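You operate a simulated robot arm through the tools that you are given. There is no shell and no other tool.

You run a simulated two-armed robot. Do the job below in one go: nothing can be reset, and whatever is moved stays where it is left.

TASK
Lock the bored block in the vice, then stand the orange-capped steel tube in the block.
Fine: free the vice lock, close the jaw on the block. Where these are worked on the way, their far stop is far enough and under half their travel is too little: vice lock.

It is judged by the outcome, as a careful person would: the job done as asked, and still so three seconds after it is handed in. It fails if anything else is knocked over, pushed out of place, dropped, spilled or broken.

THE ROBOT
Two 7-joint arms with two-finger parallel grippers on one trunk that stands fixed in place. Base frame: the origin is at the foot of the trunk, x ahead of it, y to its left, z up; the work surface is at about z = 740. Units: mm, degrees, N and s.
The left shoulder is at [80, 131, 947], the right one opposite. With the tool pointing down near the work surface each hand reaches from about 400 to 860 mm from the base axis, measured 20 degrees to its own side. Payload 1.57 kg a hand.
The TCP of each hand is the grasp point between the finger pads, 30 mm short of the fingertips. In the tool frame z runs along the fingers and y along their closing line. Largest opening 110 mm; finger width 24, thickness 12; the body of the gripper, 48 by 112 mm, starts 78 mm behind the TCP.
Orientation is told as [roll, pitch, yaw] about the base's x, y, z axes, in that order, counted from this pose: with the fingers straight down and closing along the base's y, the tool's x points along the base's -x, its y along +y and its z along -z.

THE INTERFACE
- The arms move only by the tool step_arm. It takes "left_steps", "right_steps" or both (then of equal length, played together; a hand with none holds still); each is one flat list of numbers, 7 for each row, row after row: the turn, a rotation vector about the tool's x, y, z in units of 5 degrees (1.0 is 5 degrees), then the shift along the tool's x, y, z in units of 25 mm (1.0 is 25 mm), then the closure in counts, from 0 (fully open) to 255 (shut). In form: [wx, wy, wz, tx, ty, tz, grip, wx, wy, wz, tx, ty, tz, grip, ...]. A call has 1 to 20 rows; each row shifts and turns the commanded pose from where the row before left it, along the tool's axes as they then stand. A call with a number of a shift or a turn outside -1 to 1 is refused whole. Rows are played at 5 a second. More than 50 mm and 8.6 degrees between two rows, or a gripper value outside its range, and nothing of the call is played. A pose out of reach is approached as far as the arm can. The call stops where the force on the tool passes 40 N (or 10 N more than at its start, if that is more) or the arm is blocked; 0.2 s more then pass. The fingers move at their own pace (about 108 mm/s each) and stop on an object; they squeeze with about 35 N. The grip force told is the motor's: it shows also when the fingers shut on nothing. Time passes only in rows, and 0.2 s behind the last, so rows that do not move let the fingers close. The reply holds the time, the measured pose of the TCP, the force on the tool along the base axes, the opening and the grip force, in the units named above and with some noise, with the torque about the TCP (base axes, N m) and any sound that the robot's microphone picked up.
- Cameras (640 x 400 px; columns grow to the right, rows downward): "scene" is now at [-52.5, 11.5, 1415.1]; the picture's right is [0.13, -0.99, 0.00], its down [-0.59, -0.08, -0.81] and it looks along [0.80, 0.11, -0.59] (base axes); focal length 364 px, centre (320, 200). "left" rides on the left gripper at [70, -16, -141] in its tool frame; the picture's right is [0.23, 0.97, 0.00], its down [-0.86, 0.20, -0.48] and it looks along [-0.47, 0.11, 0.88] (tool axes); focal length 222 px, centre (320, 200). "right" rides on the right gripper at [70, 16, -141] in its tool frame; the picture's right is [-0.23, 0.97, 0.00], its down [-0.85, -0.20, -0.48] and it looks along [-0.47, -0.11, 0.88] (tool axes); focal length 222 px, centre (320, 200). There is no depth. A picture from a camera that has moved, and an enlarged one, comes with that camera's place and axes in the base frame and with its lens.
- grab_frame(camera): a new picture of that camera. It takes no simulated time.
- pan_tilt(pan, tilt): turns the head with the scene camera to pan (to the left, within 109 degrees either way) and tilt (down, from -29 to 69), counted from straight ahead of the robot. It gives what a move gives.
- enlarge(camera, box): a new picture of the part [left, top, right, bottom] of that camera's present view, enlarged. It takes no simulated time.
- close_job(): hands the job in; it is judged then, once.

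Places have to be worked out from the pictures, the camera data and where the tool is seen. Open the grippers and draw the arms clear of the work before you hand the job in, unless the task says otherwise.

The tools are called after "Request:" as name(argument=value, ...) on one line, values as JSON. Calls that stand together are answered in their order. step_arm: Moves the arms, as the interface text tells. Its arguments: {"type":"object","properties":{"left_steps":{"type":"array","items":{"type":"number"}},"right_steps":{"type":"array","items":{"type":"number"}}},"required":[]} The other tools are called the same way: pan_tilt (pan, tilt) turns the head that bears the scene camera; grab_frame (camera) takes a picture; enlarge (camera, box) takes an enlarged picture of a part of a camera's view; close_job () hands the job in.

At the start:

```text
t: 0.0
left_position: [506.6, 501.7, 1090.2]
left_orientation: [0.0, 0.0, 0.0]
left_contact_force: [0.8, 0.3, 0.7]
left_ft_torque: [0.01, 0.0, -0.01]
left_finger_gap: 110.1
left_grasp_force: 0.0
right_position: [602.0, -115.8, 1089.9]
right_orientation: [0.0, 0.0, 0.0]
right_contact_force: [-0.3, -0.4, -0.2]
right_ft_torque: [0.01, -0.01, -0.01]
right_finger_gap: 110.1
right_grasp_force: 0.1
head pan, tilt (commanded): [7.6, 36.3]
```

scene: 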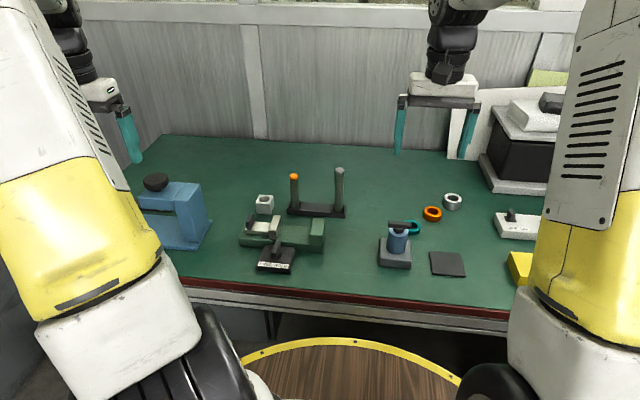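
right: 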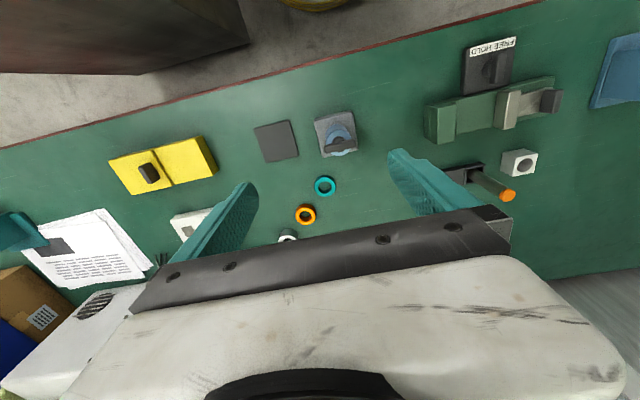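
left: 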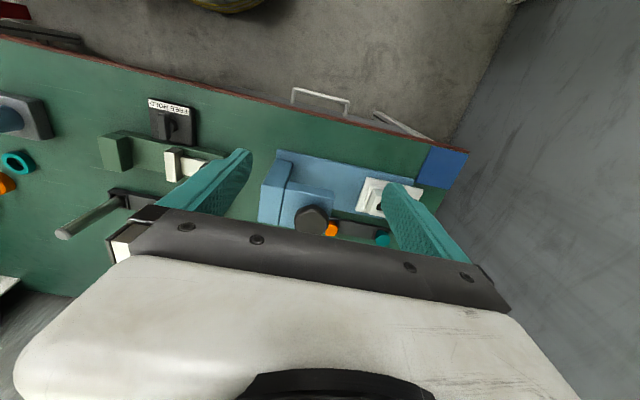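

I start by looking closer at the vice, lock switch, block and tubes in the scene view.

Request:
enlarge(camera="scene", box=[220, 150, 380, 290])

Request:
enlarge(camera="right", box=[400, 20, 600, 220])

Request:
enlarge(camera="left", box=[40, 80, 260, 250])

```text
2.86 times, centred on (300, 220) of scene
camera zoom: at [-52.5, 11.5, 1415.1], right [0.13, -0.99, 0.0], down [-0.59, -0.08, -0.81], along [0.8, 0.11, -0.59], focal length 1041 px, centre (377, 143)
```

zoom: 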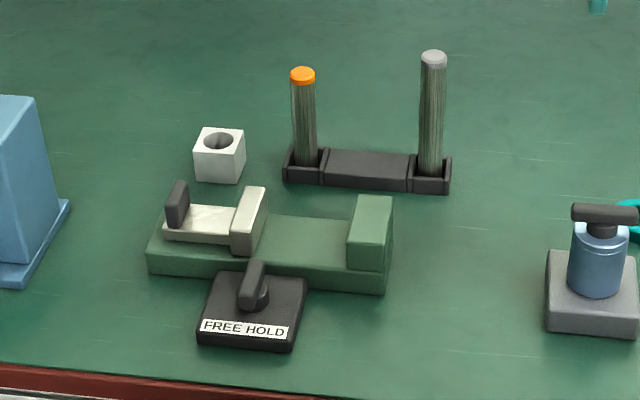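

```text
2.00 times, centred on (500, 120) of right
camera zoom: at [532.4, -99.8, 1232.0], right [0.23, 0.97, 0.0], down [0.85, -0.2, 0.48], along [0.47, -0.11, -0.88], focal length 444 px, centre (-40, 360)
```

zoom: 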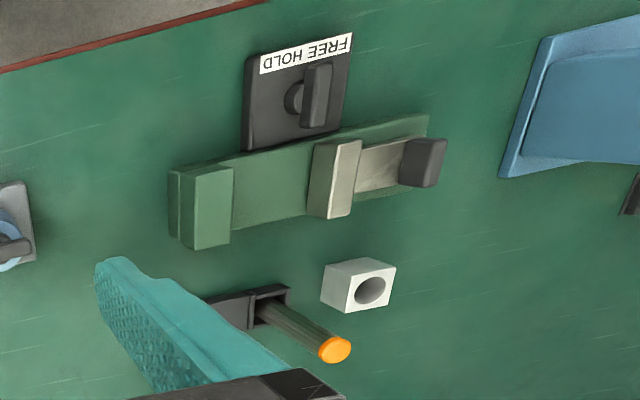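

```text
2.35 times, centred on (150, 165) of left
camera zoom: at [438.1, 485.4, 1229.9], right [-0.23, 0.97, 0.0], down [0.86, 0.2, 0.48], along [0.47, 0.11, -0.88], focal length 523 px, centre (720, 282)
```

zoom: 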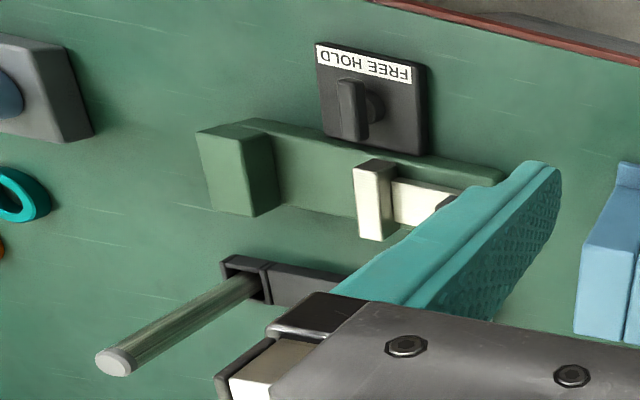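

The lock plate reads FREE on one side and HOLD on the other. I zoom tightly to see which way the lock handle stands and the vice's shape.

Request:
enlarge(camera="scene", box=[250, 225, 314, 275])

Request:
enlarge(camera="scene", box=[235, 185, 331, 245])

Request:
enlarge(camera="right", box=[450, 30, 570, 105])

Request:
enlarge(camera="scene", box=[280, 160, 360, 220])

```text
8.00 times, centred on (282, 250) of scene
camera zoom: at [-52.5, 11.5, 1415.1], right [0.13, -0.99, 0.0], down [-0.59, -0.08, -0.81], along [0.8, 0.11, -0.59], focal length 2914 px, centre (624, -200)
```

zoom: 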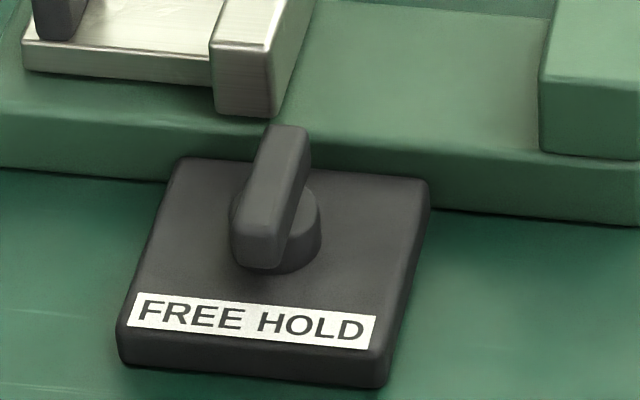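

```text
6.67 times, centred on (283, 215) of scene
camera zoom: at [-52.5, 11.5, 1415.1], right [0.13, -0.99, 0.0], down [-0.59, -0.08, -0.81], along [0.8, 0.11, -0.59], focal length 2428 px, centre (567, 100)
```

zoom: 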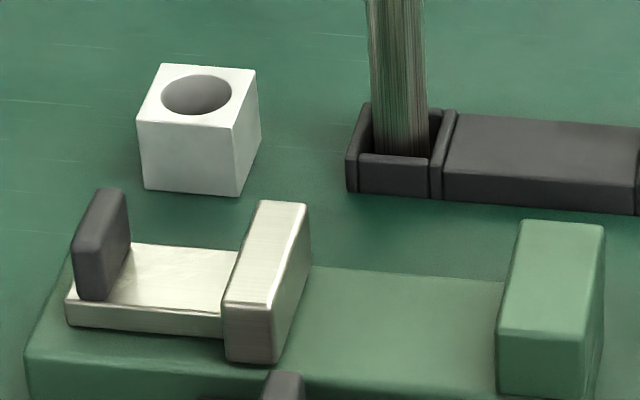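

```text
5.33 times, centred on (510, 68) of right
camera zoom: at [532.4, -99.8, 1232.0], right [0.23, 0.97, 0.0], down [0.85, -0.2, 0.48], along [0.47, -0.11, -0.88], focal length 1185 px, centre (-693, 907)
```

zoom: 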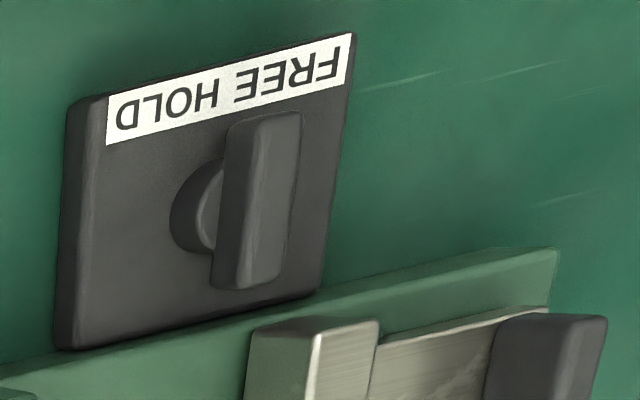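

```text
6.67 times, centred on (320, 190) of scene
camera zoom: at [-52.5, 11.5, 1415.1], right [0.13, -0.99, 0.0], down [-0.59, -0.08, -0.81], along [0.8, 0.11, -0.59], focal length 2428 px, centre (320, 267)
```

zoom: 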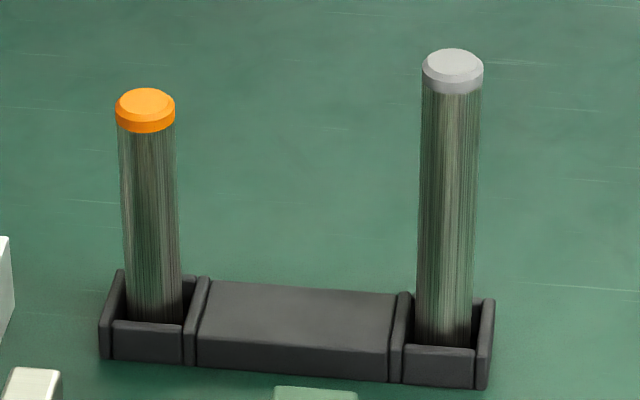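

The handle sits on a drum at about (590, 208), the vice spans y≈96–318 with a jaw gap y≈129–217, the block is near (789, 289), and the orange tube near (803, 200). I bring the left hand over the lock for a closer look from above.

Request:
step_arm(left_steps=[0, 0, 0, 0.036, -0.97, 0.45, 0, 0, 0, 0, 0.036, -0.97, 0.45, 0, 0, 0, 0, 0.036, -0.97, 0.45, 0, 0, 0, 0, 0.036, -0.97, 0.45, 0, 0, 0, 0, 0.036, -0.97, 0.45, 0, 0, 0, 0, 0.036, -0.97, 0.45, 0, 0, 0, 0, 0.036, -0.97, 0.45, 0, 0, 0, 0, 0.036, -0.97, 0.45, 0, 0, 0, 0, 0.036, -0.97, 0.45, 0, 0, 0, 0, 0.036, -0.97, 0.45, 0, 0, 0, 0, 0.036, -0.97, 0.45, 0, 0, 0, 0, 0.036, -0.97, 0.45, 0])

Request:
grab_frame(camera="left")

Request:
grab_frame(camera="scene")

```text
t: 2.6
left_position: [495.1, 211.4, 953.9]
left_orientation: [0.0, 0.0, 0.0]
left_contact_force: [0.2, -0.7, 0.3]
left_ft_torque: [0.01, -0.03, 0.03]
left_finger_gap: 110.1
left_grasp_force: 0.0
right_position: [600.7, -116.8, 1090.4]
right_orientation: [0.0, -0.1, 0.0]
right_contact_force: [0.5, 0.5, 0.3]
right_ft_torque: [-0.01, 0.02, 0.01]
right_finger_gap: 110.0
right_grasp_force: 0.1
head pan, tilt (commanded): [7.6, 36.3]
```

```text
taken
camera left: at [426.5, 193.6, 1094.6], right [-0.23, 0.97, 0.0], down [0.86, 0.2, 0.48], along [0.47, 0.11, -0.88], focal length 222 px, centre (320, 200)
```

left: 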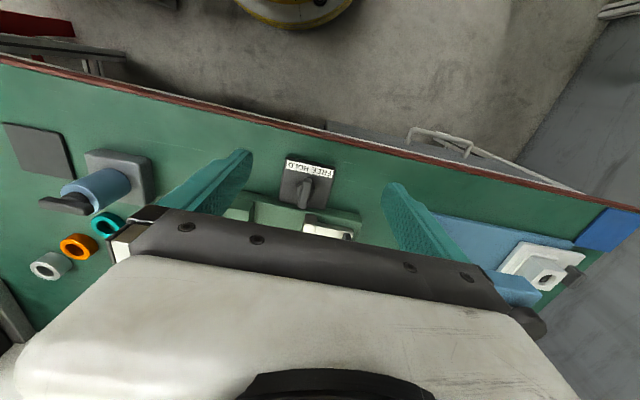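

```text
taken
camera scene: at [-52.6, 11.6, 1415.1], right [0.13, -0.99, 0.0], down [-0.59, -0.08, -0.81], along [0.8, 0.11, -0.59], focal length 364 px, centre (320, 200)
```

scene: 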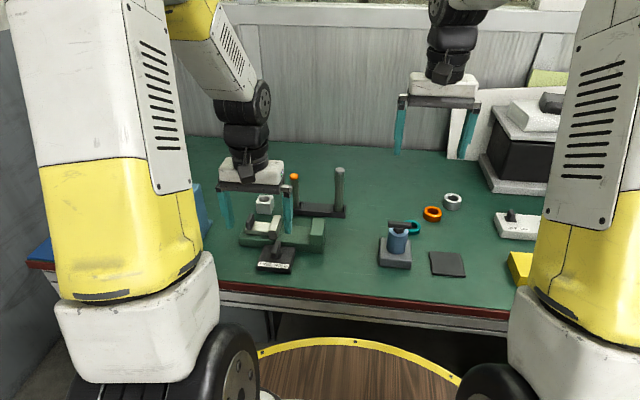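

The camera now sees the lock between the fingers; I zoom in on it.

Request:
enlarge(camera="left", box=[264, 145, 360, 205])

Request:
enlarge(camera="right", box=[410, 20, 610, 145])

```text
6.67 times, centred on (312, 175) of left
camera zoom: at [426.5, 193.6, 1094.6], right [-0.23, 0.97, 0.0], down [0.86, 0.2, 0.48], along [0.47, 0.11, -0.88], focal length 1481 px, centre (373, 367)
```

zoom: 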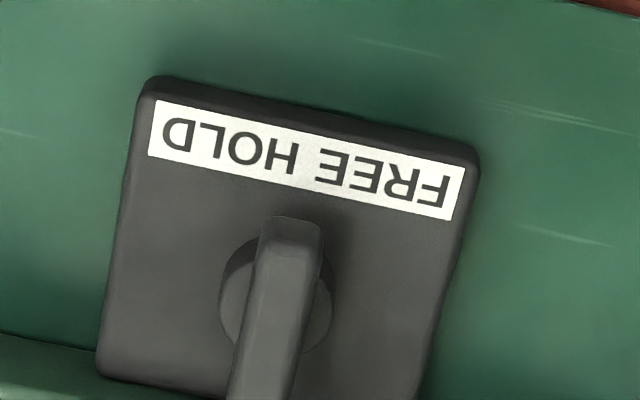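

```text
3.20 times, centred on (510, 82) of right
camera zoom: at [532.3, -99.6, 1232.0], right [0.23, 0.97, 0.0], down [0.85, -0.2, 0.48], along [0.47, -0.11, -0.88], focal length 711 px, centre (-288, 576)
```

zoom: 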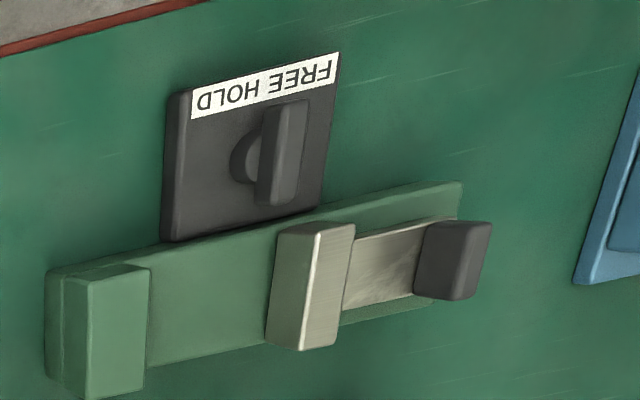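

The bar handle lies along x, from about x=569 to 613 at y≈208, with its top near z=782 and the drum top near 762. I move the left hand above it with the fingers half closed, stopping at z≈850 to check alignment.

Request:
step_arm(left_steps=[0, 0, 0, -0.768, -0.025, 0.832, 130, 0, 0, 0, -0.768, -0.025, 0.832, 130, 0, 0, 0, -0.768, -0.025, 0.832, 130, 0, 0, 0, -0.768, -0.025, 0.832, 130, 0, 0, 0, -0.768, -0.025, 0.832, 130, 0, 0, 0, 0, 0, 0, 130])

Request:
enlarge(camera="scene", box=[220, 165, 348, 285])

Request:
enlarge(camera="right", box=[400, 0, 600, 145])

Request:
grab_frame(camera="left")

```text
t: 4.0
left_position: [590.6, 208.5, 851.1]
left_orientation: [0.1, 0.0, -0.1]
left_contact_force: [0.7, -1.0, 0.0]
left_ft_torque: [-0.01, 0.0, 0.01]
left_finger_gap: 53.6
left_grasp_force: 0.0
right_position: [601.1, -116.5, 1089.9]
right_orientation: [0.1, 0.0, 0.0]
right_contact_force: [0.3, 0.4, -0.6]
right_ft_torque: [0.0, -0.02, 0.02]
right_finger_gap: 110.2
right_grasp_force: 0.0
head pan, tilt (commanded): [7.6, 36.3]
```

```text
3.33 times, centred on (284, 225) of scene
camera zoom: at [-52.5, 11.4, 1415.1], right [0.13, -0.99, 0.0], down [-0.59, -0.08, -0.81], along [0.8, 0.11, -0.59], focal length 1214 px, centre (440, 117)
```

zoom: 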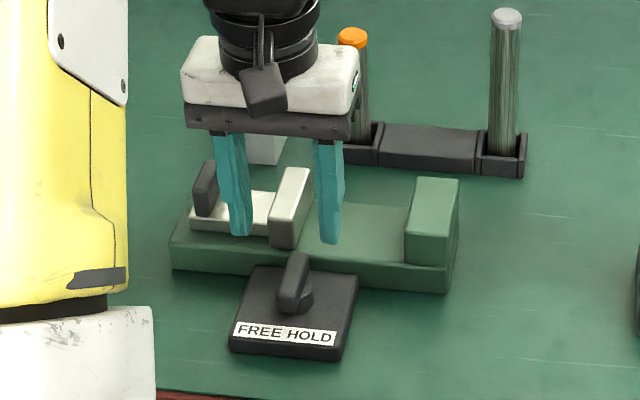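

```text
2.76 times, centred on (500, 72) of right
camera zoom: at [532.3, -99.8, 1232.0], right [0.23, 0.97, 0.0], down [0.85, -0.2, 0.48], along [0.47, -0.11, -0.88], focal length 613 px, centre (-177, 552)
```

zoom: 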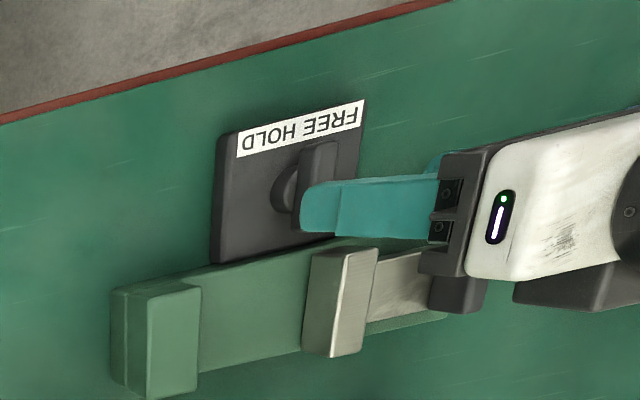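

```text
taken
camera left: at [522.3, 193.0, 992.9], right [-0.23, 0.97, 0.0], down [0.85, 0.2, 0.48], along [0.47, 0.11, -0.88], focal length 222 px, centre (320, 200)
```

left: 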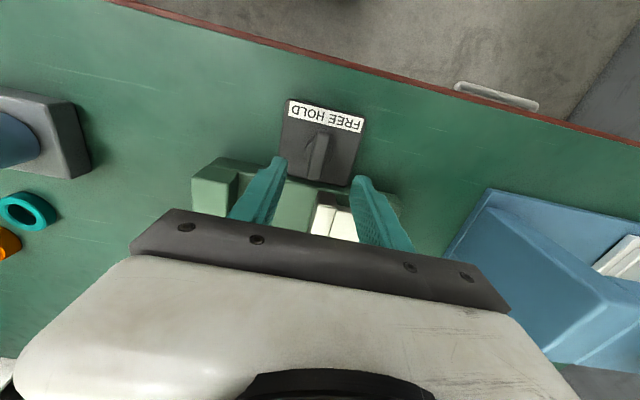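

Request:
enlarge(camera="left", box=[220, 90, 420, 215])

```text
3.20 times, centred on (320, 152) of left
camera zoom: at [522.3, 193.0, 992.9], right [-0.23, 0.97, 0.0], down [0.85, 0.2, 0.48], along [0.47, 0.11, -0.88], focal length 711 px, centre (320, 352)
```

zoom: 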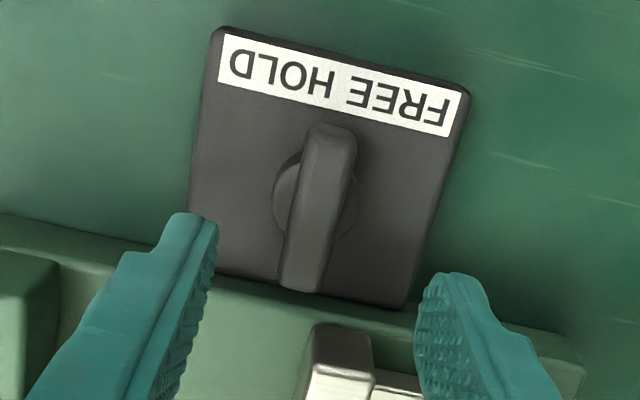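

Alignment is good (bar centre ≈ (590, 208)). I descend to z≈795 so the tips stay above the drum, then close on the bar.

Request:
step_arm(left_steps=[0, 0, 0, 0, 0, 0.75, 130, 0, 0, 0, 0, 0, 0.75, 130, 0, 0, 0, 0, 0, 0.72, 130, 0, 0, 0, 0, 0, 0, 130, 0, 0, 0, 0, 0, 0, 255, 0, 0, 0, 0, 0, 0, 255, 0, 0, 0, 0, 0, 0, 255])

Request:
enlarge(camera="scene", box=[220, 165, 348, 285])

Request:
enlarge(camera="left", box=[220, 70, 420, 215])

```text
t: 5.6
left_position: [590.9, 207.6, 794.4]
left_orientation: [0.0, 0.0, -0.1]
left_contact_force: [-1.4, -13.4, -8.0]
left_ft_torque: [-0.5, -0.8, 0.1]
left_finger_gap: 27.2
left_grasp_force: 37.6
right_position: [601.3, -117.0, 1089.5]
right_orientation: [0.0, 0.0, -0.1]
right_contact_force: [-0.3, 0.0, 0.5]
right_ft_torque: [-0.01, -0.01, -0.04]
right_finger_gap: 109.9
right_grasp_force: 0.1
head pan, tilt (commanded): [7.6, 36.3]
```

```text
3.33 times, centred on (284, 225) of scene
camera zoom: at [-52.3, 11.0, 1415.1], right [0.13, -0.99, 0.0], down [-0.59, -0.08, -0.81], along [0.8, 0.11, -0.59], focal length 1214 px, centre (440, 117)
```

zoom: 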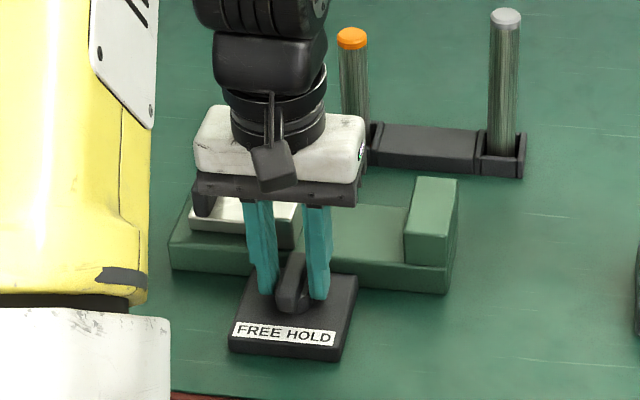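

```text
2.76 times, centred on (320, 142) of left
camera zoom: at [522.4, 190.9, 935.6], right [-0.23, 0.97, 0.0], down [0.86, 0.2, 0.48], along [0.47, 0.11, -0.88], focal length 613 px, centre (320, 359)
```

zoom: 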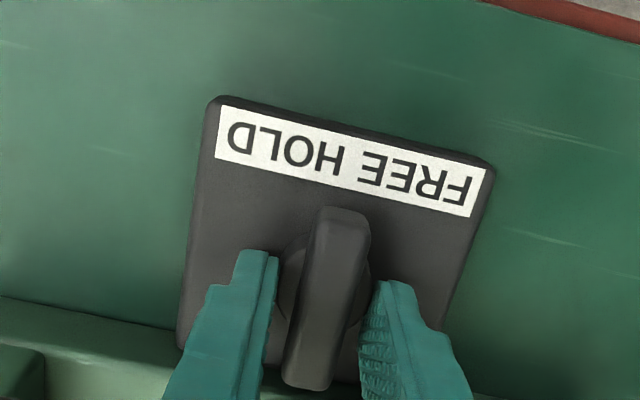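

The gap of 27 mm shows the tips caught the drum rather than the bar. I open, rise about 10 mm and close again.

Request:
step_arm(left_steps=[0, 0, 0, 0, 0, 0, 150, 0, 0, 0, 0, 0, -0.4, 150, 0, 0, 0, 0, 0, 0, 255, 0, 0, 0, 0, 0, 0, 255, 0, 0, 0, 0, 0, 0, 255])

Request:
enlarge(camera="scene", box=[240, 205, 320, 275])

Request:
enlarge(camera="left", box=[220, 70, 420, 215])

```text
t: 6.8
left_position: [591.0, 208.1, 805.2]
left_orientation: [-0.1, 0.0, -0.2]
left_contact_force: [0.0, -12.2, 3.2]
left_ft_torque: [-0.28, 0.33, 0.23]
left_finger_gap: 14.9
left_grasp_force: 30.8
right_position: [601.5, -117.3, 1090.1]
right_orientation: [0.0, 0.0, 0.0]
right_contact_force: [-0.4, 0.5, -0.8]
right_ft_torque: [-0.01, 0.02, -0.02]
right_finger_gap: 109.9
right_grasp_force: 0.0
head pan, tilt (commanded): [7.6, 36.3]
```

```text
5.71 times, centred on (280, 240) of scene
camera zoom: at [-52.5, 10.9, 1415.1], right [0.13, -0.99, 0.0], down [-0.59, -0.08, -0.81], along [0.8, 0.11, -0.59], focal length 2081 px, centre (549, -29)
```

zoom: 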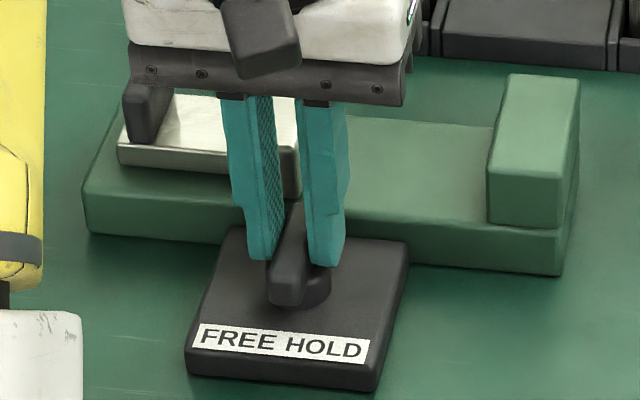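

```text
2.76 times, centred on (320, 142) of left
camera zoom: at [521.9, 190.8, 946.8], right [-0.23, 0.97, 0.0], down [0.86, 0.2, 0.48], along [0.47, 0.11, -0.88], focal length 613 px, centre (320, 359)
```

zoom: 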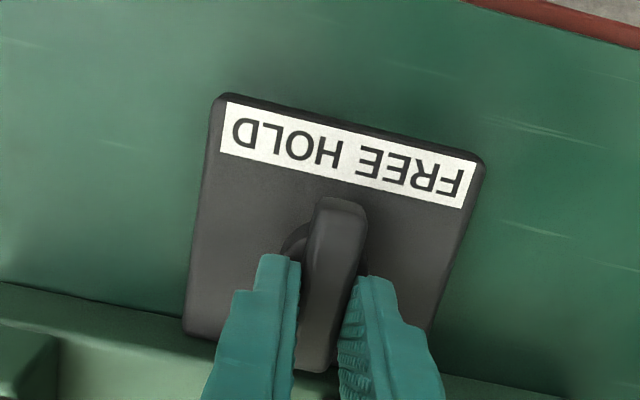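

Gap 14.9 mm: the bar itself is now gripped. I try a small 4° turn clockwise seen from above (toward moving the near end to FREE) and read the torque.

Request:
step_arm(left_steps=[0, 0, 0.8, 0, -0.03, 0, 255, 0, 0, 0, 0, 0, 0, 255])

```text
t: 7.4
left_position: [591.2, 208.2, 805.7]
left_orientation: [0.0, -0.1, -4.1]
left_contact_force: [0.7, -15.5, 11.2]
left_ft_torque: [-0.44, 0.57, 0.96]
left_finger_gap: 16.3
left_grasp_force: 31.5
right_position: [602.9, -117.8, 1090.6]
right_orientation: [-0.1, -0.1, 0.1]
right_contact_force: [0.4, -0.7, 0.3]
right_ft_torque: [0.02, 0.0, -0.01]
right_finger_gap: 110.0
right_grasp_force: 0.1
head pan, tilt (commanded): [7.6, 36.3]
```

The gap widened by 1.4 mm and the torque rose to about 1 N m, so the bar is against a stop that way. I go back and try the other direction.

Request:
step_arm(left_steps=[0, 0, -0.8, 0, 0, 0, 255, 0, 0, -0.8, 0, 0, 0, 255, 0, 0, 0, 0, 0, 0, 255])

Request:
enlarge(camera="scene", box=[240, 205, 320, 275])

```text
t: 8.2
left_position: [591.2, 206.8, 804.7]
left_orientation: [0.0, 0.1, 4.0]
left_contact_force: [-5.5, -13.2, 18.6]
left_ft_torque: [-0.37, 0.56, -0.01]
left_finger_gap: 15.0
left_grasp_force: 30.7
right_position: [601.5, -116.2, 1091.2]
right_orientation: [0.1, 0.0, 0.0]
right_contact_force: [-0.1, 0.2, 0.0]
right_ft_torque: [-0.01, 0.0, -0.02]
right_finger_gap: 110.1
right_grasp_force: 0.1
head pan, tilt (commanded): [7.6, 36.3]
```

```text
5.71 times, centred on (280, 240) of scene
camera zoom: at [-53.3, 10.8, 1415.1], right [0.13, -0.99, 0.0], down [-0.59, -0.08, -0.81], along [0.8, 0.11, -0.59], focal length 2081 px, centre (549, -29)
```

zoom: 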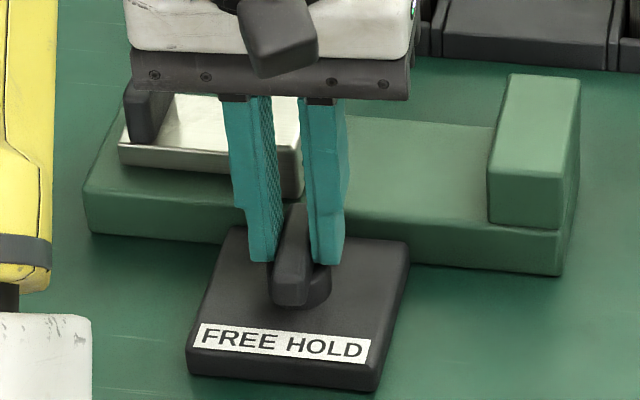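

The bar follows the turn this way (gap steady at 15.0, no torque). I keep turning counter-clockwise in 5° rows, easing the hand up 1 mm and slightly to −y.

Request:
step_arm(left_steps=[0, 0, -1, 0, -0.03, -0.04, 255, 0, 0, -1, 0, 0, 0, 255, 0, 0, -1, 0, 0, 0, 255, 0, 0, -1, 0, 0, 0, 255, 0, 0, 0, 0, 0, 0, 255])

Request:
enlarge(camera="scene", box=[240, 205, 320, 275])

```text
t: 9.4
left_position: [590.7, 209.4, 805.4]
left_orientation: [0.2, 0.2, 24.2]
left_contact_force: [-18.9, 3.8, 5.7]
left_ft_torque: [0.17, 0.09, -0.01]
left_finger_gap: 14.9
left_grasp_force: 31.3
right_position: [601.6, -116.0, 1091.3]
right_orientation: [0.0, 0.0, -0.1]
right_contact_force: [-0.5, -0.1, -0.1]
right_ft_torque: [0.02, 0.0, -0.03]
right_finger_gap: 109.9
right_grasp_force: 0.0
head pan, tilt (commanded): [7.6, 36.3]
```

```text
5.71 times, centred on (280, 240) of scene
camera zoom: at [-53.4, 11.6, 1415.1], right [0.13, -0.99, 0.0], down [-0.59, -0.08, -0.81], along [0.8, 0.11, -0.59], focal length 2081 px, centre (549, -29)
```

zoom: 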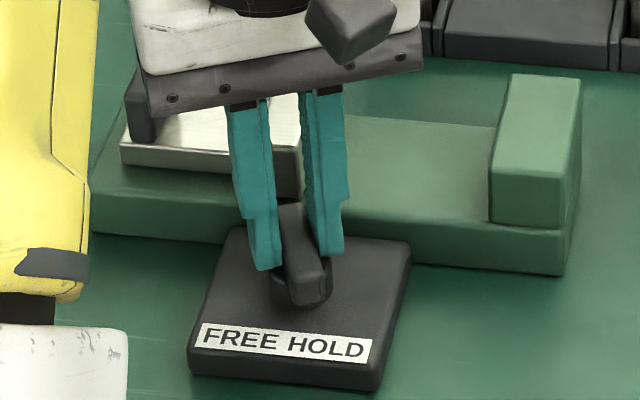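

The bar is turning with the hand (24°). A −19 N side load suggests the pivot sits slightly nearer the robot, so I shift 2 mm to −x and keep turning.

Request:
step_arm(left_steps=[0, 0, 0, 0.08, 0.03, 0, 255, 0, 0, -1, 0, 0, 0, 255, 0, 0, -1, 0, 0, 0, 255, 0, 0, -1, 0, 0, 0, 255, 0, 0, -1, 0, 0, 0, 255, 0, 0, 0, 0, 0, 0, 255])

Request:
enlarge(camera="scene", box=[240, 205, 320, 275])

```text
t: 10.8
left_position: [591.0, 210.1, 805.0]
left_orientation: [0.1, -0.1, 44.2]
left_contact_force: [-5.5, 27.4, -10.5]
left_ft_torque: [0.44, 0.07, -0.12]
left_finger_gap: 14.9
left_grasp_force: 30.6
right_position: [602.6, -114.8, 1089.5]
right_orientation: [0.0, 0.0, 0.1]
right_contact_force: [-0.5, 0.3, -0.7]
right_ft_torque: [-0.02, -0.01, 0.05]
right_finger_gap: 109.9
right_grasp_force: 0.0
head pan, tilt (commanded): [7.6, 36.3]
```

```text
5.71 times, centred on (280, 240) of scene
camera zoom: at [-52.4, 12.6, 1415.1], right [0.13, -0.99, 0.0], down [-0.59, -0.08, -0.81], along [0.8, 0.11, -0.59], focal length 2081 px, centre (549, -29)
```

zoom: 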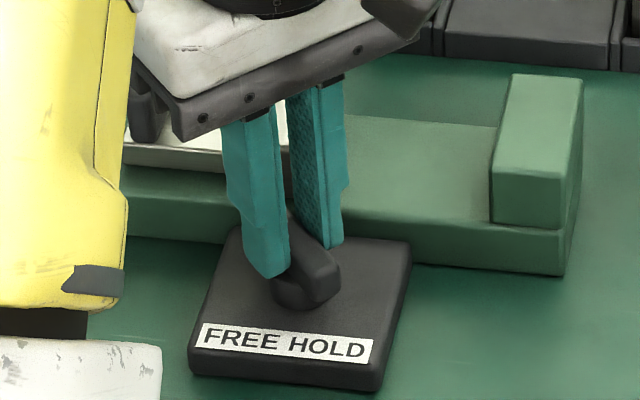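

At 44° with little torque; the +27 N in y says my commanded centre is too low in y, so I shift +3 mm in y and continue.

Request:
step_arm(left_steps=[0, 0, 0, -0.083, 0.086, 0, 255, 0, 0, -1, 0, 0, 0, 255, 0, 0, -1, 0, 0, 0, 255, 0, 0, -1, 0, 0, 0, 255, 0, 0, 0, 0, 0, 0, 255])

Request:
enlarge(camera="scene", box=[240, 205, 320, 275])

```text
t: 12.0
left_position: [589.1, 210.3, 804.4]
left_orientation: [0.2, 0.1, 59.1]
left_contact_force: [-17.0, 21.3, -3.4]
left_ft_torque: [-0.32, 0.75, -0.08]
left_finger_gap: 15.0
left_grasp_force: 31.0
right_position: [603.1, -115.1, 1090.8]
right_orientation: [0.0, 0.0, 0.0]
right_contact_force: [-0.3, 0.0, -0.3]
right_ft_torque: [0.0, 0.04, 0.01]
right_finger_gap: 109.8
right_grasp_force: 0.1
head pan, tilt (commanded): [7.6, 36.3]
```

```text
5.71 times, centred on (280, 240) of scene
camera zoom: at [-53.0, 12.2, 1415.1], right [0.13, -0.99, 0.0], down [-0.59, -0.08, -0.81], along [0.8, 0.11, -0.59], focal length 2081 px, centre (549, -29)
```

zoom: 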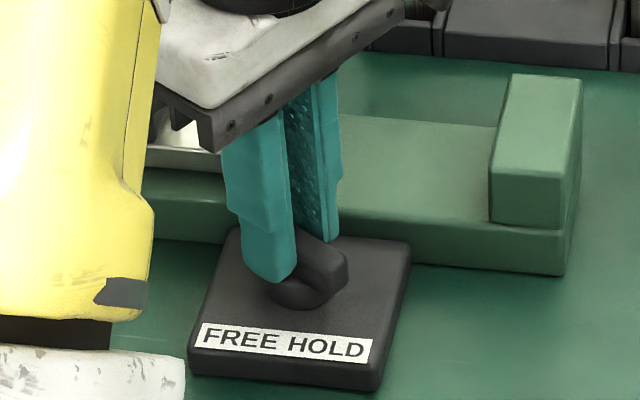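

Bar at 59°, still free. I ease the centre by (−1.5, +2) mm and continue toward 75–90°.

Request:
step_arm(left_steps=[0, 0, 0, -0.038, 0.093, 0, 255, 0, 0, -1, 0, 0, 0, 255, 0, 0, -1, 0, 0, 0, 255, 0, 0, -1, 0, 0, 0, 255, 0, 0, 0, 0, 0, 0, 255])

Request:
enlarge(camera="scene", box=[240, 205, 320, 275])

```text
t: 13.2
left_position: [588.1, 211.6, 805.5]
left_orientation: [0.1, -0.1, 73.9]
left_contact_force: [-16.1, 7.2, -14.1]
left_ft_torque: [-0.24, 0.39, -0.04]
left_finger_gap: 14.9
left_grasp_force: 30.4
right_position: [601.9, -116.4, 1090.8]
right_orientation: [0.1, 0.0, -0.1]
right_contact_force: [-0.2, 0.4, 0.5]
right_ft_torque: [-0.02, -0.01, -0.03]
right_finger_gap: 109.9
right_grasp_force: 0.1
head pan, tilt (commanded): [7.6, 36.3]
```

```text
5.71 times, centred on (280, 240) of scene
camera zoom: at [-52.6, 11.8, 1415.1], right [0.13, -0.99, 0.0], down [-0.59, -0.08, -0.81], along [0.8, 0.11, -0.59], focal length 2081 px, centre (549, -29)
```

zoom: 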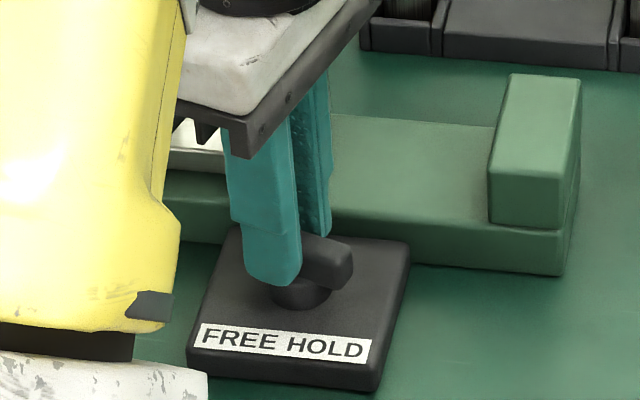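

At 74° and still turning freely. I ease −2 mm in x and go on three more rows to see if a stop appears near 90°.

Request:
step_arm(left_steps=[0, 0, 0, 0.003, 0.082, 0, 255, 0, 0, -1, 0, 0, 0, 255, 0, 0, -1, 0, 0, 0, 255, 0, 0, -1, 0, 0, 0, 255, 0, 0, 0, 0, 0, 0, 255])

Request:
enlarge(camera="scene", box=[240, 205, 320, 275])

```text
t: 14.4
left_position: [587.1, 211.1, 805.7]
left_orientation: [0.1, 0.1, 89.0]
left_contact_force: [-13.2, -5.6, -10.4]
left_ft_torque: [-0.03, 0.26, -0.04]
left_finger_gap: 14.7
left_grasp_force: 30.8
right_position: [601.5, -117.4, 1090.5]
right_orientation: [0.1, 0.0, 0.1]
right_contact_force: [-0.1, 0.8, -0.5]
right_ft_torque: [0.03, 0.0, 0.02]
right_finger_gap: 109.8
right_grasp_force: 0.1
head pan, tilt (commanded): [7.6, 36.3]
```

```text
5.71 times, centred on (280, 240) of scene
camera zoom: at [-52.7, 11.3, 1415.1], right [0.13, -0.99, 0.0], down [-0.59, -0.08, -0.81], along [0.8, 0.11, -0.59], focal length 2081 px, centre (549, -29)
```

zoom: 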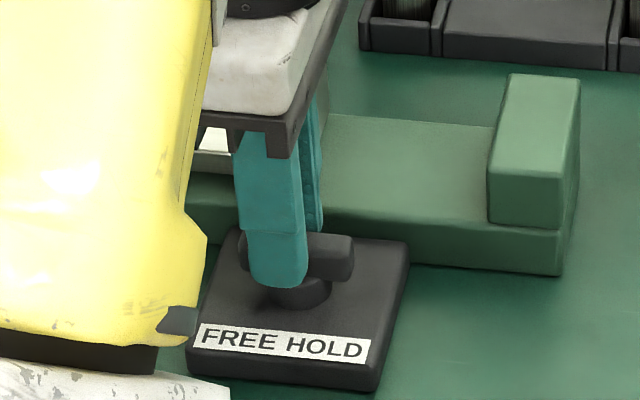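

At 89° no torque yet. I probe another 4° to see whether this is the stop.

Request:
step_arm(left_steps=[0, 0, -0.8, 0, 0.03, 0, 255, 0, 0, 0, 0, 0, 0, 255])

```text
t: 15.0
left_position: [587.8, 212.0, 806.1]
left_orientation: [-0.1, 0.1, 92.9]
left_contact_force: [-8.4, -5.9, -4.3]
left_ft_torque: [-0.32, 0.42, -0.88]
left_finger_gap: 16.2
left_grasp_force: 31.4
right_position: [601.3, -115.4, 1090.6]
right_orientation: [0.0, 0.0, 0.0]
right_contact_force: [-0.5, -0.1, 0.1]
right_ft_torque: [0.02, 0.0, 0.03]
right_finger_gap: 110.2
right_grasp_force: 0.0
head pan, tilt (commanded): [7.6, 36.3]
```

Torque −0.9 and a wider gap show the far stop is at about 90°. I back off the twist, open, rise and turn the hand back toward yaw 0 while moving clear.

Request:
step_arm(left_steps=[0, 0, 0.8, 0, 0, 0, 255, 0, 0, 0, 0, 0, 0, 150, 0, 0, 0, 0, 0, 0, 150, 0, 0, 0, 0, 0, -1, 150, 0, 0, 0, 0, 0, -1, 150, 0, 0, 0, 0, 0, -1, 150, 0, 0, 0, 0, 0, -1, 150, 0, 0, 1, 0, 0, -1, 150, 0, 0, 1, 0, 0, 0, 150, 0, 0, 1, 0, 0, 0, 150, 0, 0, 1, 0, 0, 0, 150, 0, 0, 1, 0, 0, 0, 150, 0, 0, 1, 0, 0, 0, 150, 0, 0, 1, 0, 0, 0, 150, 0, 0, 1, 0, 0, 0, 150, 0, 0, 1, 0, 0, 0, 150])

Request:
enlarge(camera="scene", box=[220, 165, 348, 285])

Request:
grab_frame(camera="left")

```text
t: 18.4
left_position: [585.8, 212.8, 930.0]
left_orientation: [-0.1, 0.0, 43.9]
left_contact_force: [-0.1, -0.2, 0.1]
left_ft_torque: [-0.01, 0.0, 0.02]
left_finger_gap: 45.3
left_grasp_force: 0.1
right_position: [603.7, -116.1, 1089.9]
right_orientation: [0.0, -0.1, 0.1]
right_contact_force: [0.7, 0.2, -1.0]
right_ft_torque: [0.01, -0.02, -0.02]
right_finger_gap: 109.9
right_grasp_force: 0.1
head pan, tilt (commanded): [7.6, 36.3]
```

```text
3.33 times, centred on (284, 225) of scene
camera zoom: at [-52.5, 11.4, 1415.1], right [0.13, -0.99, 0.0], down [-0.59, -0.08, -0.81], along [0.8, 0.11, -0.59], focal length 1214 px, centre (440, 117)
```

zoom: 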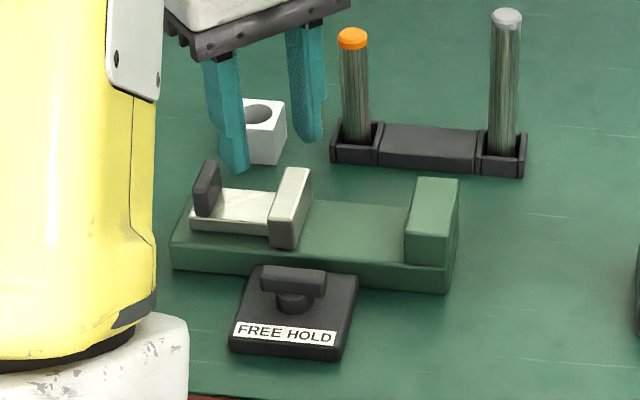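

```text
taken
camera left: at [548.0, 152.0, 1072.1], right [-0.84, 0.54, 0.0], down [0.48, 0.74, 0.48], along [0.26, 0.4, -0.88], focal length 222 px, centre (320, 200)
```

left: 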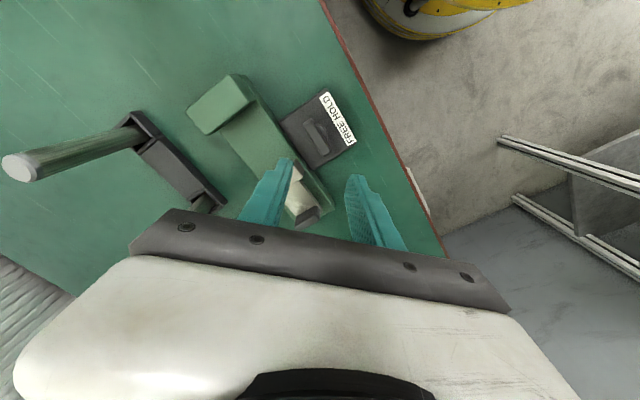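

The lock now sits at its far stop. I finish turning the hand to yaw 0 and move over the jaw's dark handle for a look.

Request:
step_arm(left_steps=[0, 0, 1, 0, 0, 0, 150, 0, 0, 1, 0, 0, 0, 150, 0, 0, 1, 0, 0, 0, 150, 0, 0, 1, 0, 0, 0, 150, 0, 0, 1, 0, 0, 0, 150, 0, 0, 1, 0, 0, 0, 150, 0, 0, 1, 0, 0, 0, 150, 0, 0, 1, 0, 0, 0, 150, 0, 0, 0.78, 0, 0, 0, 150, 0, 0, 0, -0.34, 0.87, 0, 150, 0, 0, 0, -0.34, 0.87, 0, 150, 0, 0, 0, -0.34, 0.87, 0, 150, 0, 0, 0, -0.34, 0.87, 0, 150, 0, 0, 0, 0, 0, 0, 100])

Request:
grab_frame(camera="left")

Request:
enlarge(camera="left", box=[200, 90, 440, 250])

Request:
enlarge(camera="right", box=[440, 40, 620, 150])

```text
t: 21.4
left_position: [619.4, 301.2, 929.8]
left_orientation: [0.0, 0.0, 0.1]
left_contact_force: [0.1, 0.5, 0.3]
left_ft_torque: [0.03, -0.04, -0.01]
left_finger_gap: 66.8
left_grasp_force: 0.0
right_position: [601.8, -116.4, 1090.6]
right_orientation: [0.0, 0.1, 0.1]
right_contact_force: [0.1, 0.5, 0.0]
right_ft_torque: [0.03, 0.0, -0.01]
right_finger_gap: 110.0
right_grasp_force: 0.0
head pan, tilt (commanded): [7.6, 36.3]
```

```text
taken
camera left: at [550.4, 283.9, 1071.0], right [-0.23, 0.97, 0.0], down [0.86, 0.2, 0.48], along [0.47, 0.11, -0.88], focal length 222 px, centre (320, 200)
```

left: 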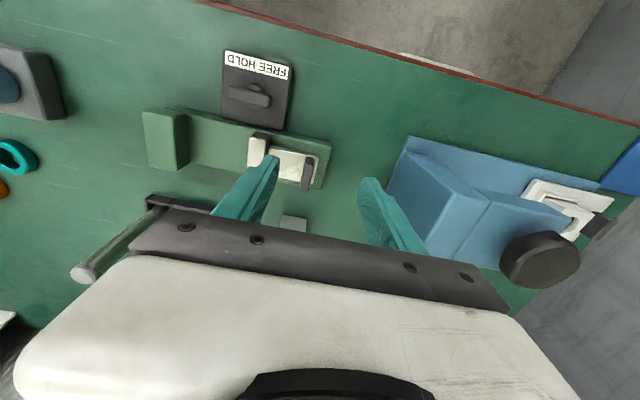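

```text
2.50 times, centred on (320, 170) of left
camera zoom: at [550.4, 283.9, 1071.0], right [-0.23, 0.97, 0.0], down [0.86, 0.2, 0.48], along [0.47, 0.11, -0.88], focal length 555 px, centre (320, 275)
```

zoom: 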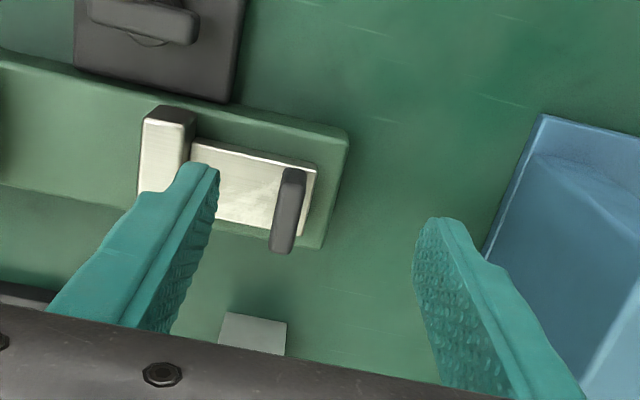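

```text
3.56 times, centred on (530, 95) of right
camera zoom: at [532.4, -99.8, 1232.0], right [0.23, 0.97, 0.0], down [0.85, -0.2, 0.48], along [0.47, -0.11, -0.88], focal length 790 px, centre (-427, 573)
```

zoom: 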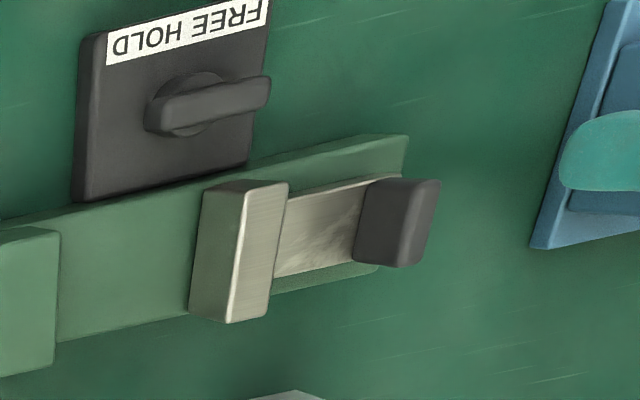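

The handle's top centre works out to about (661, 293, 803), roughly 13 mm thick along y. I go over it with a 40 mm opening, descend to z≈812 and grip it.

Request:
step_arm(left_steps=[0, 0, 0, -0.83, -0.165, 0, 160, 0, 0, 0, -0.83, -0.165, 0, 160, 0, 0, 0, 0, 0, 0.944, 160, 0, 0, 0, 0, 0, 0.944, 160, 0, 0, 0, 0, 0, 0.944, 160, 0, 0, 0, 0, 0, 0.944, 160, 0, 0, 0, 0, 0, 0.944, 160, 0, 0, 0, 0, 0, 0, 160])

Request:
enlarge(camera="scene", box=[220, 165, 348, 285])

Request:
enlarge(camera="left", box=[200, 60, 440, 220])

```text
t: 23.4
left_position: [661.9, 291.7, 816.5]
left_orientation: [0.0, -0.1, 0.1]
left_contact_force: [-8.1, -0.6, 14.0]
left_ft_torque: [-0.36, 0.39, -0.18]
left_finger_gap: 41.4
left_grasp_force: 0.5
right_position: [601.1, -117.8, 1091.8]
right_orientation: [0.0, 0.0, 0.0]
right_contact_force: [-0.8, 0.3, 0.5]
right_ft_torque: [0.03, -0.03, 0.0]
right_finger_gap: 110.0
right_grasp_force: 0.1
head pan, tilt (commanded): [7.6, 36.3]
stopped in row 8 (left hand): the force on the tool passed its limit at 42 N (the readings are from after the stop); the commanded pose is now the measured one
```

```text
3.33 times, centred on (284, 225) of scene
camera zoom: at [-53.3, 11.2, 1415.1], right [0.13, -0.99, 0.0], down [-0.59, -0.08, -0.81], along [0.8, 0.11, -0.59], focal length 1214 px, centre (440, 117)
```

zoom: 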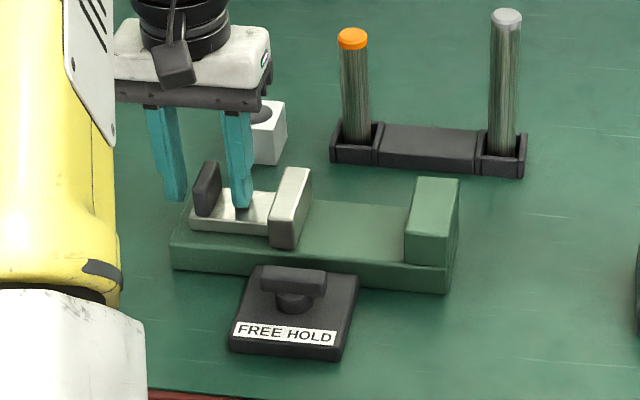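

```text
2.50 times, centred on (320, 140) of left
camera zoom: at [592.5, 274.9, 957.1], right [-0.23, 0.97, 0.0], down [0.85, 0.2, 0.48], along [0.47, 0.11, -0.88], focal length 555 px, centre (320, 350)
```

zoom: 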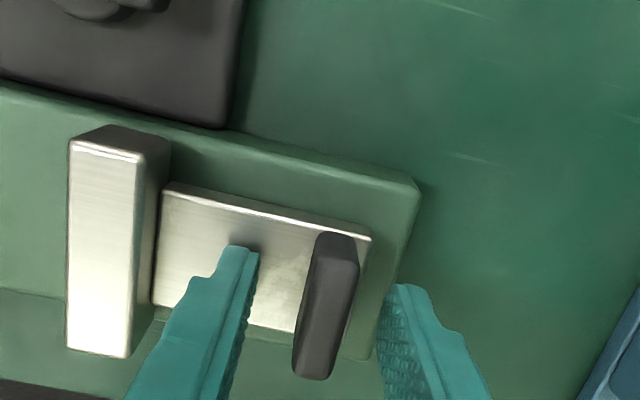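

The tip touched the jaw's tray at about z=785. I rise 4 mm and close on the handle.

Request:
step_arm(left_steps=[0, 0, 0, 0, 0, -0.16, 160, 0, 0, 0, 0, 0, 0, 255, 0, 0, 0, 0, 0, 0, 255, 0, 0, 0, 0, 0, 0, 255])

Request:
enlarge(camera="scene", box=[220, 165, 348, 285])

Request:
enlarge(camera="left", box=[200, 60, 440, 220])

```text
t: 24.4
left_position: [662.5, 290.9, 817.7]
left_orientation: [0.0, -0.2, 0.0]
left_contact_force: [2.4, 2.2, -1.3]
left_ft_torque: [-0.07, -0.43, -0.25]
left_finger_gap: 12.8
left_grasp_force: 29.6
right_position: [601.3, -116.4, 1090.7]
right_orientation: [0.0, -0.1, 0.1]
right_contact_force: [-0.8, 0.8, 0.1]
right_ft_torque: [0.04, 0.0, 0.01]
right_finger_gap: 110.0
right_grasp_force: 0.0
head pan, tilt (commanded): [7.6, 36.3]
```

```text
3.33 times, centred on (284, 225) of scene
camera zoom: at [-52.3, 11.5, 1415.1], right [0.13, -0.99, 0.0], down [-0.59, -0.08, -0.81], along [0.8, 0.11, -0.59], focal length 1214 px, centre (440, 117)
```

zoom: 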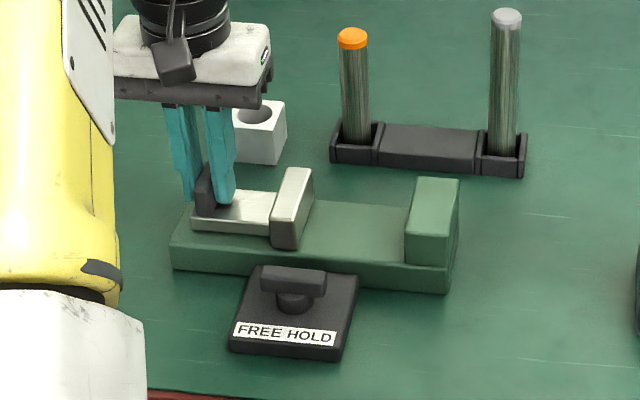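

```text
2.50 times, centred on (320, 140) of left
camera zoom: at [592.9, 274.6, 959.5], right [-0.23, 0.97, 0.0], down [0.85, 0.2, 0.48], along [0.47, 0.11, -0.88], focal length 555 px, centre (320, 350)
```

zoom: 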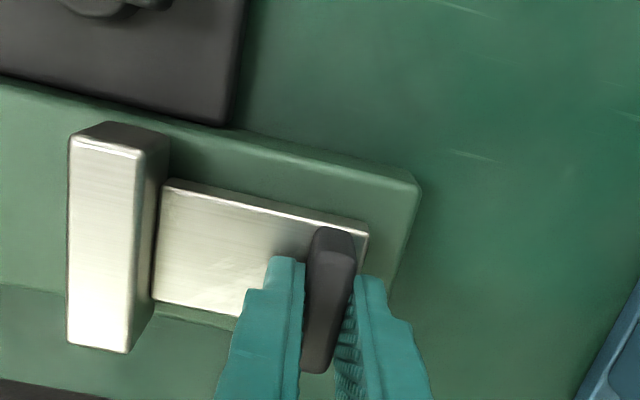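

The handle is gripped (12.8 mm). I pull it 6 mm toward −y to test whether the jaw slides freely.

Request:
step_arm(left_steps=[0, 0, 0, 0, -0.12, 0, 255, 0, 0, 0, 0, -0.12, 0, 255, 0, 0, 0, 0, 0, 0, 255])

Request:
enlarge(camera="scene", box=[220, 165, 348, 285])

```text
t: 25.1
left_position: [662.9, 286.5, 818.2]
left_orientation: [0.0, -0.1, 0.1]
left_contact_force: [3.7, -0.6, -9.2]
left_ft_torque: [0.0, -0.93, -0.26]
left_finger_gap: 12.9
left_grasp_force: 29.5
right_position: [601.8, -116.0, 1091.2]
right_orientation: [0.0, 0.1, -0.1]
right_contact_force: [0.0, -0.2, 0.3]
right_ft_torque: [-0.01, -0.04, 0.02]
right_finger_gap: 110.0
right_grasp_force: 0.0
head pan, tilt (commanded): [7.6, 36.3]
```

```text
3.33 times, centred on (284, 225) of scene
camera zoom: at [-52.1, 11.6, 1415.1], right [0.13, -0.99, 0.0], down [-0.59, -0.08, -0.81], along [0.8, 0.11, -0.59], focal length 1214 px, centre (440, 117)
```

zoom: 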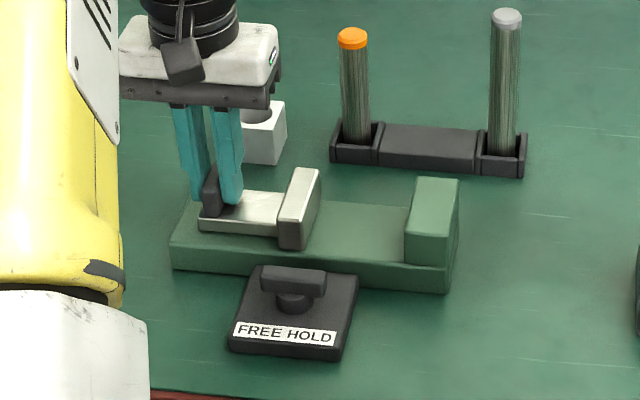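

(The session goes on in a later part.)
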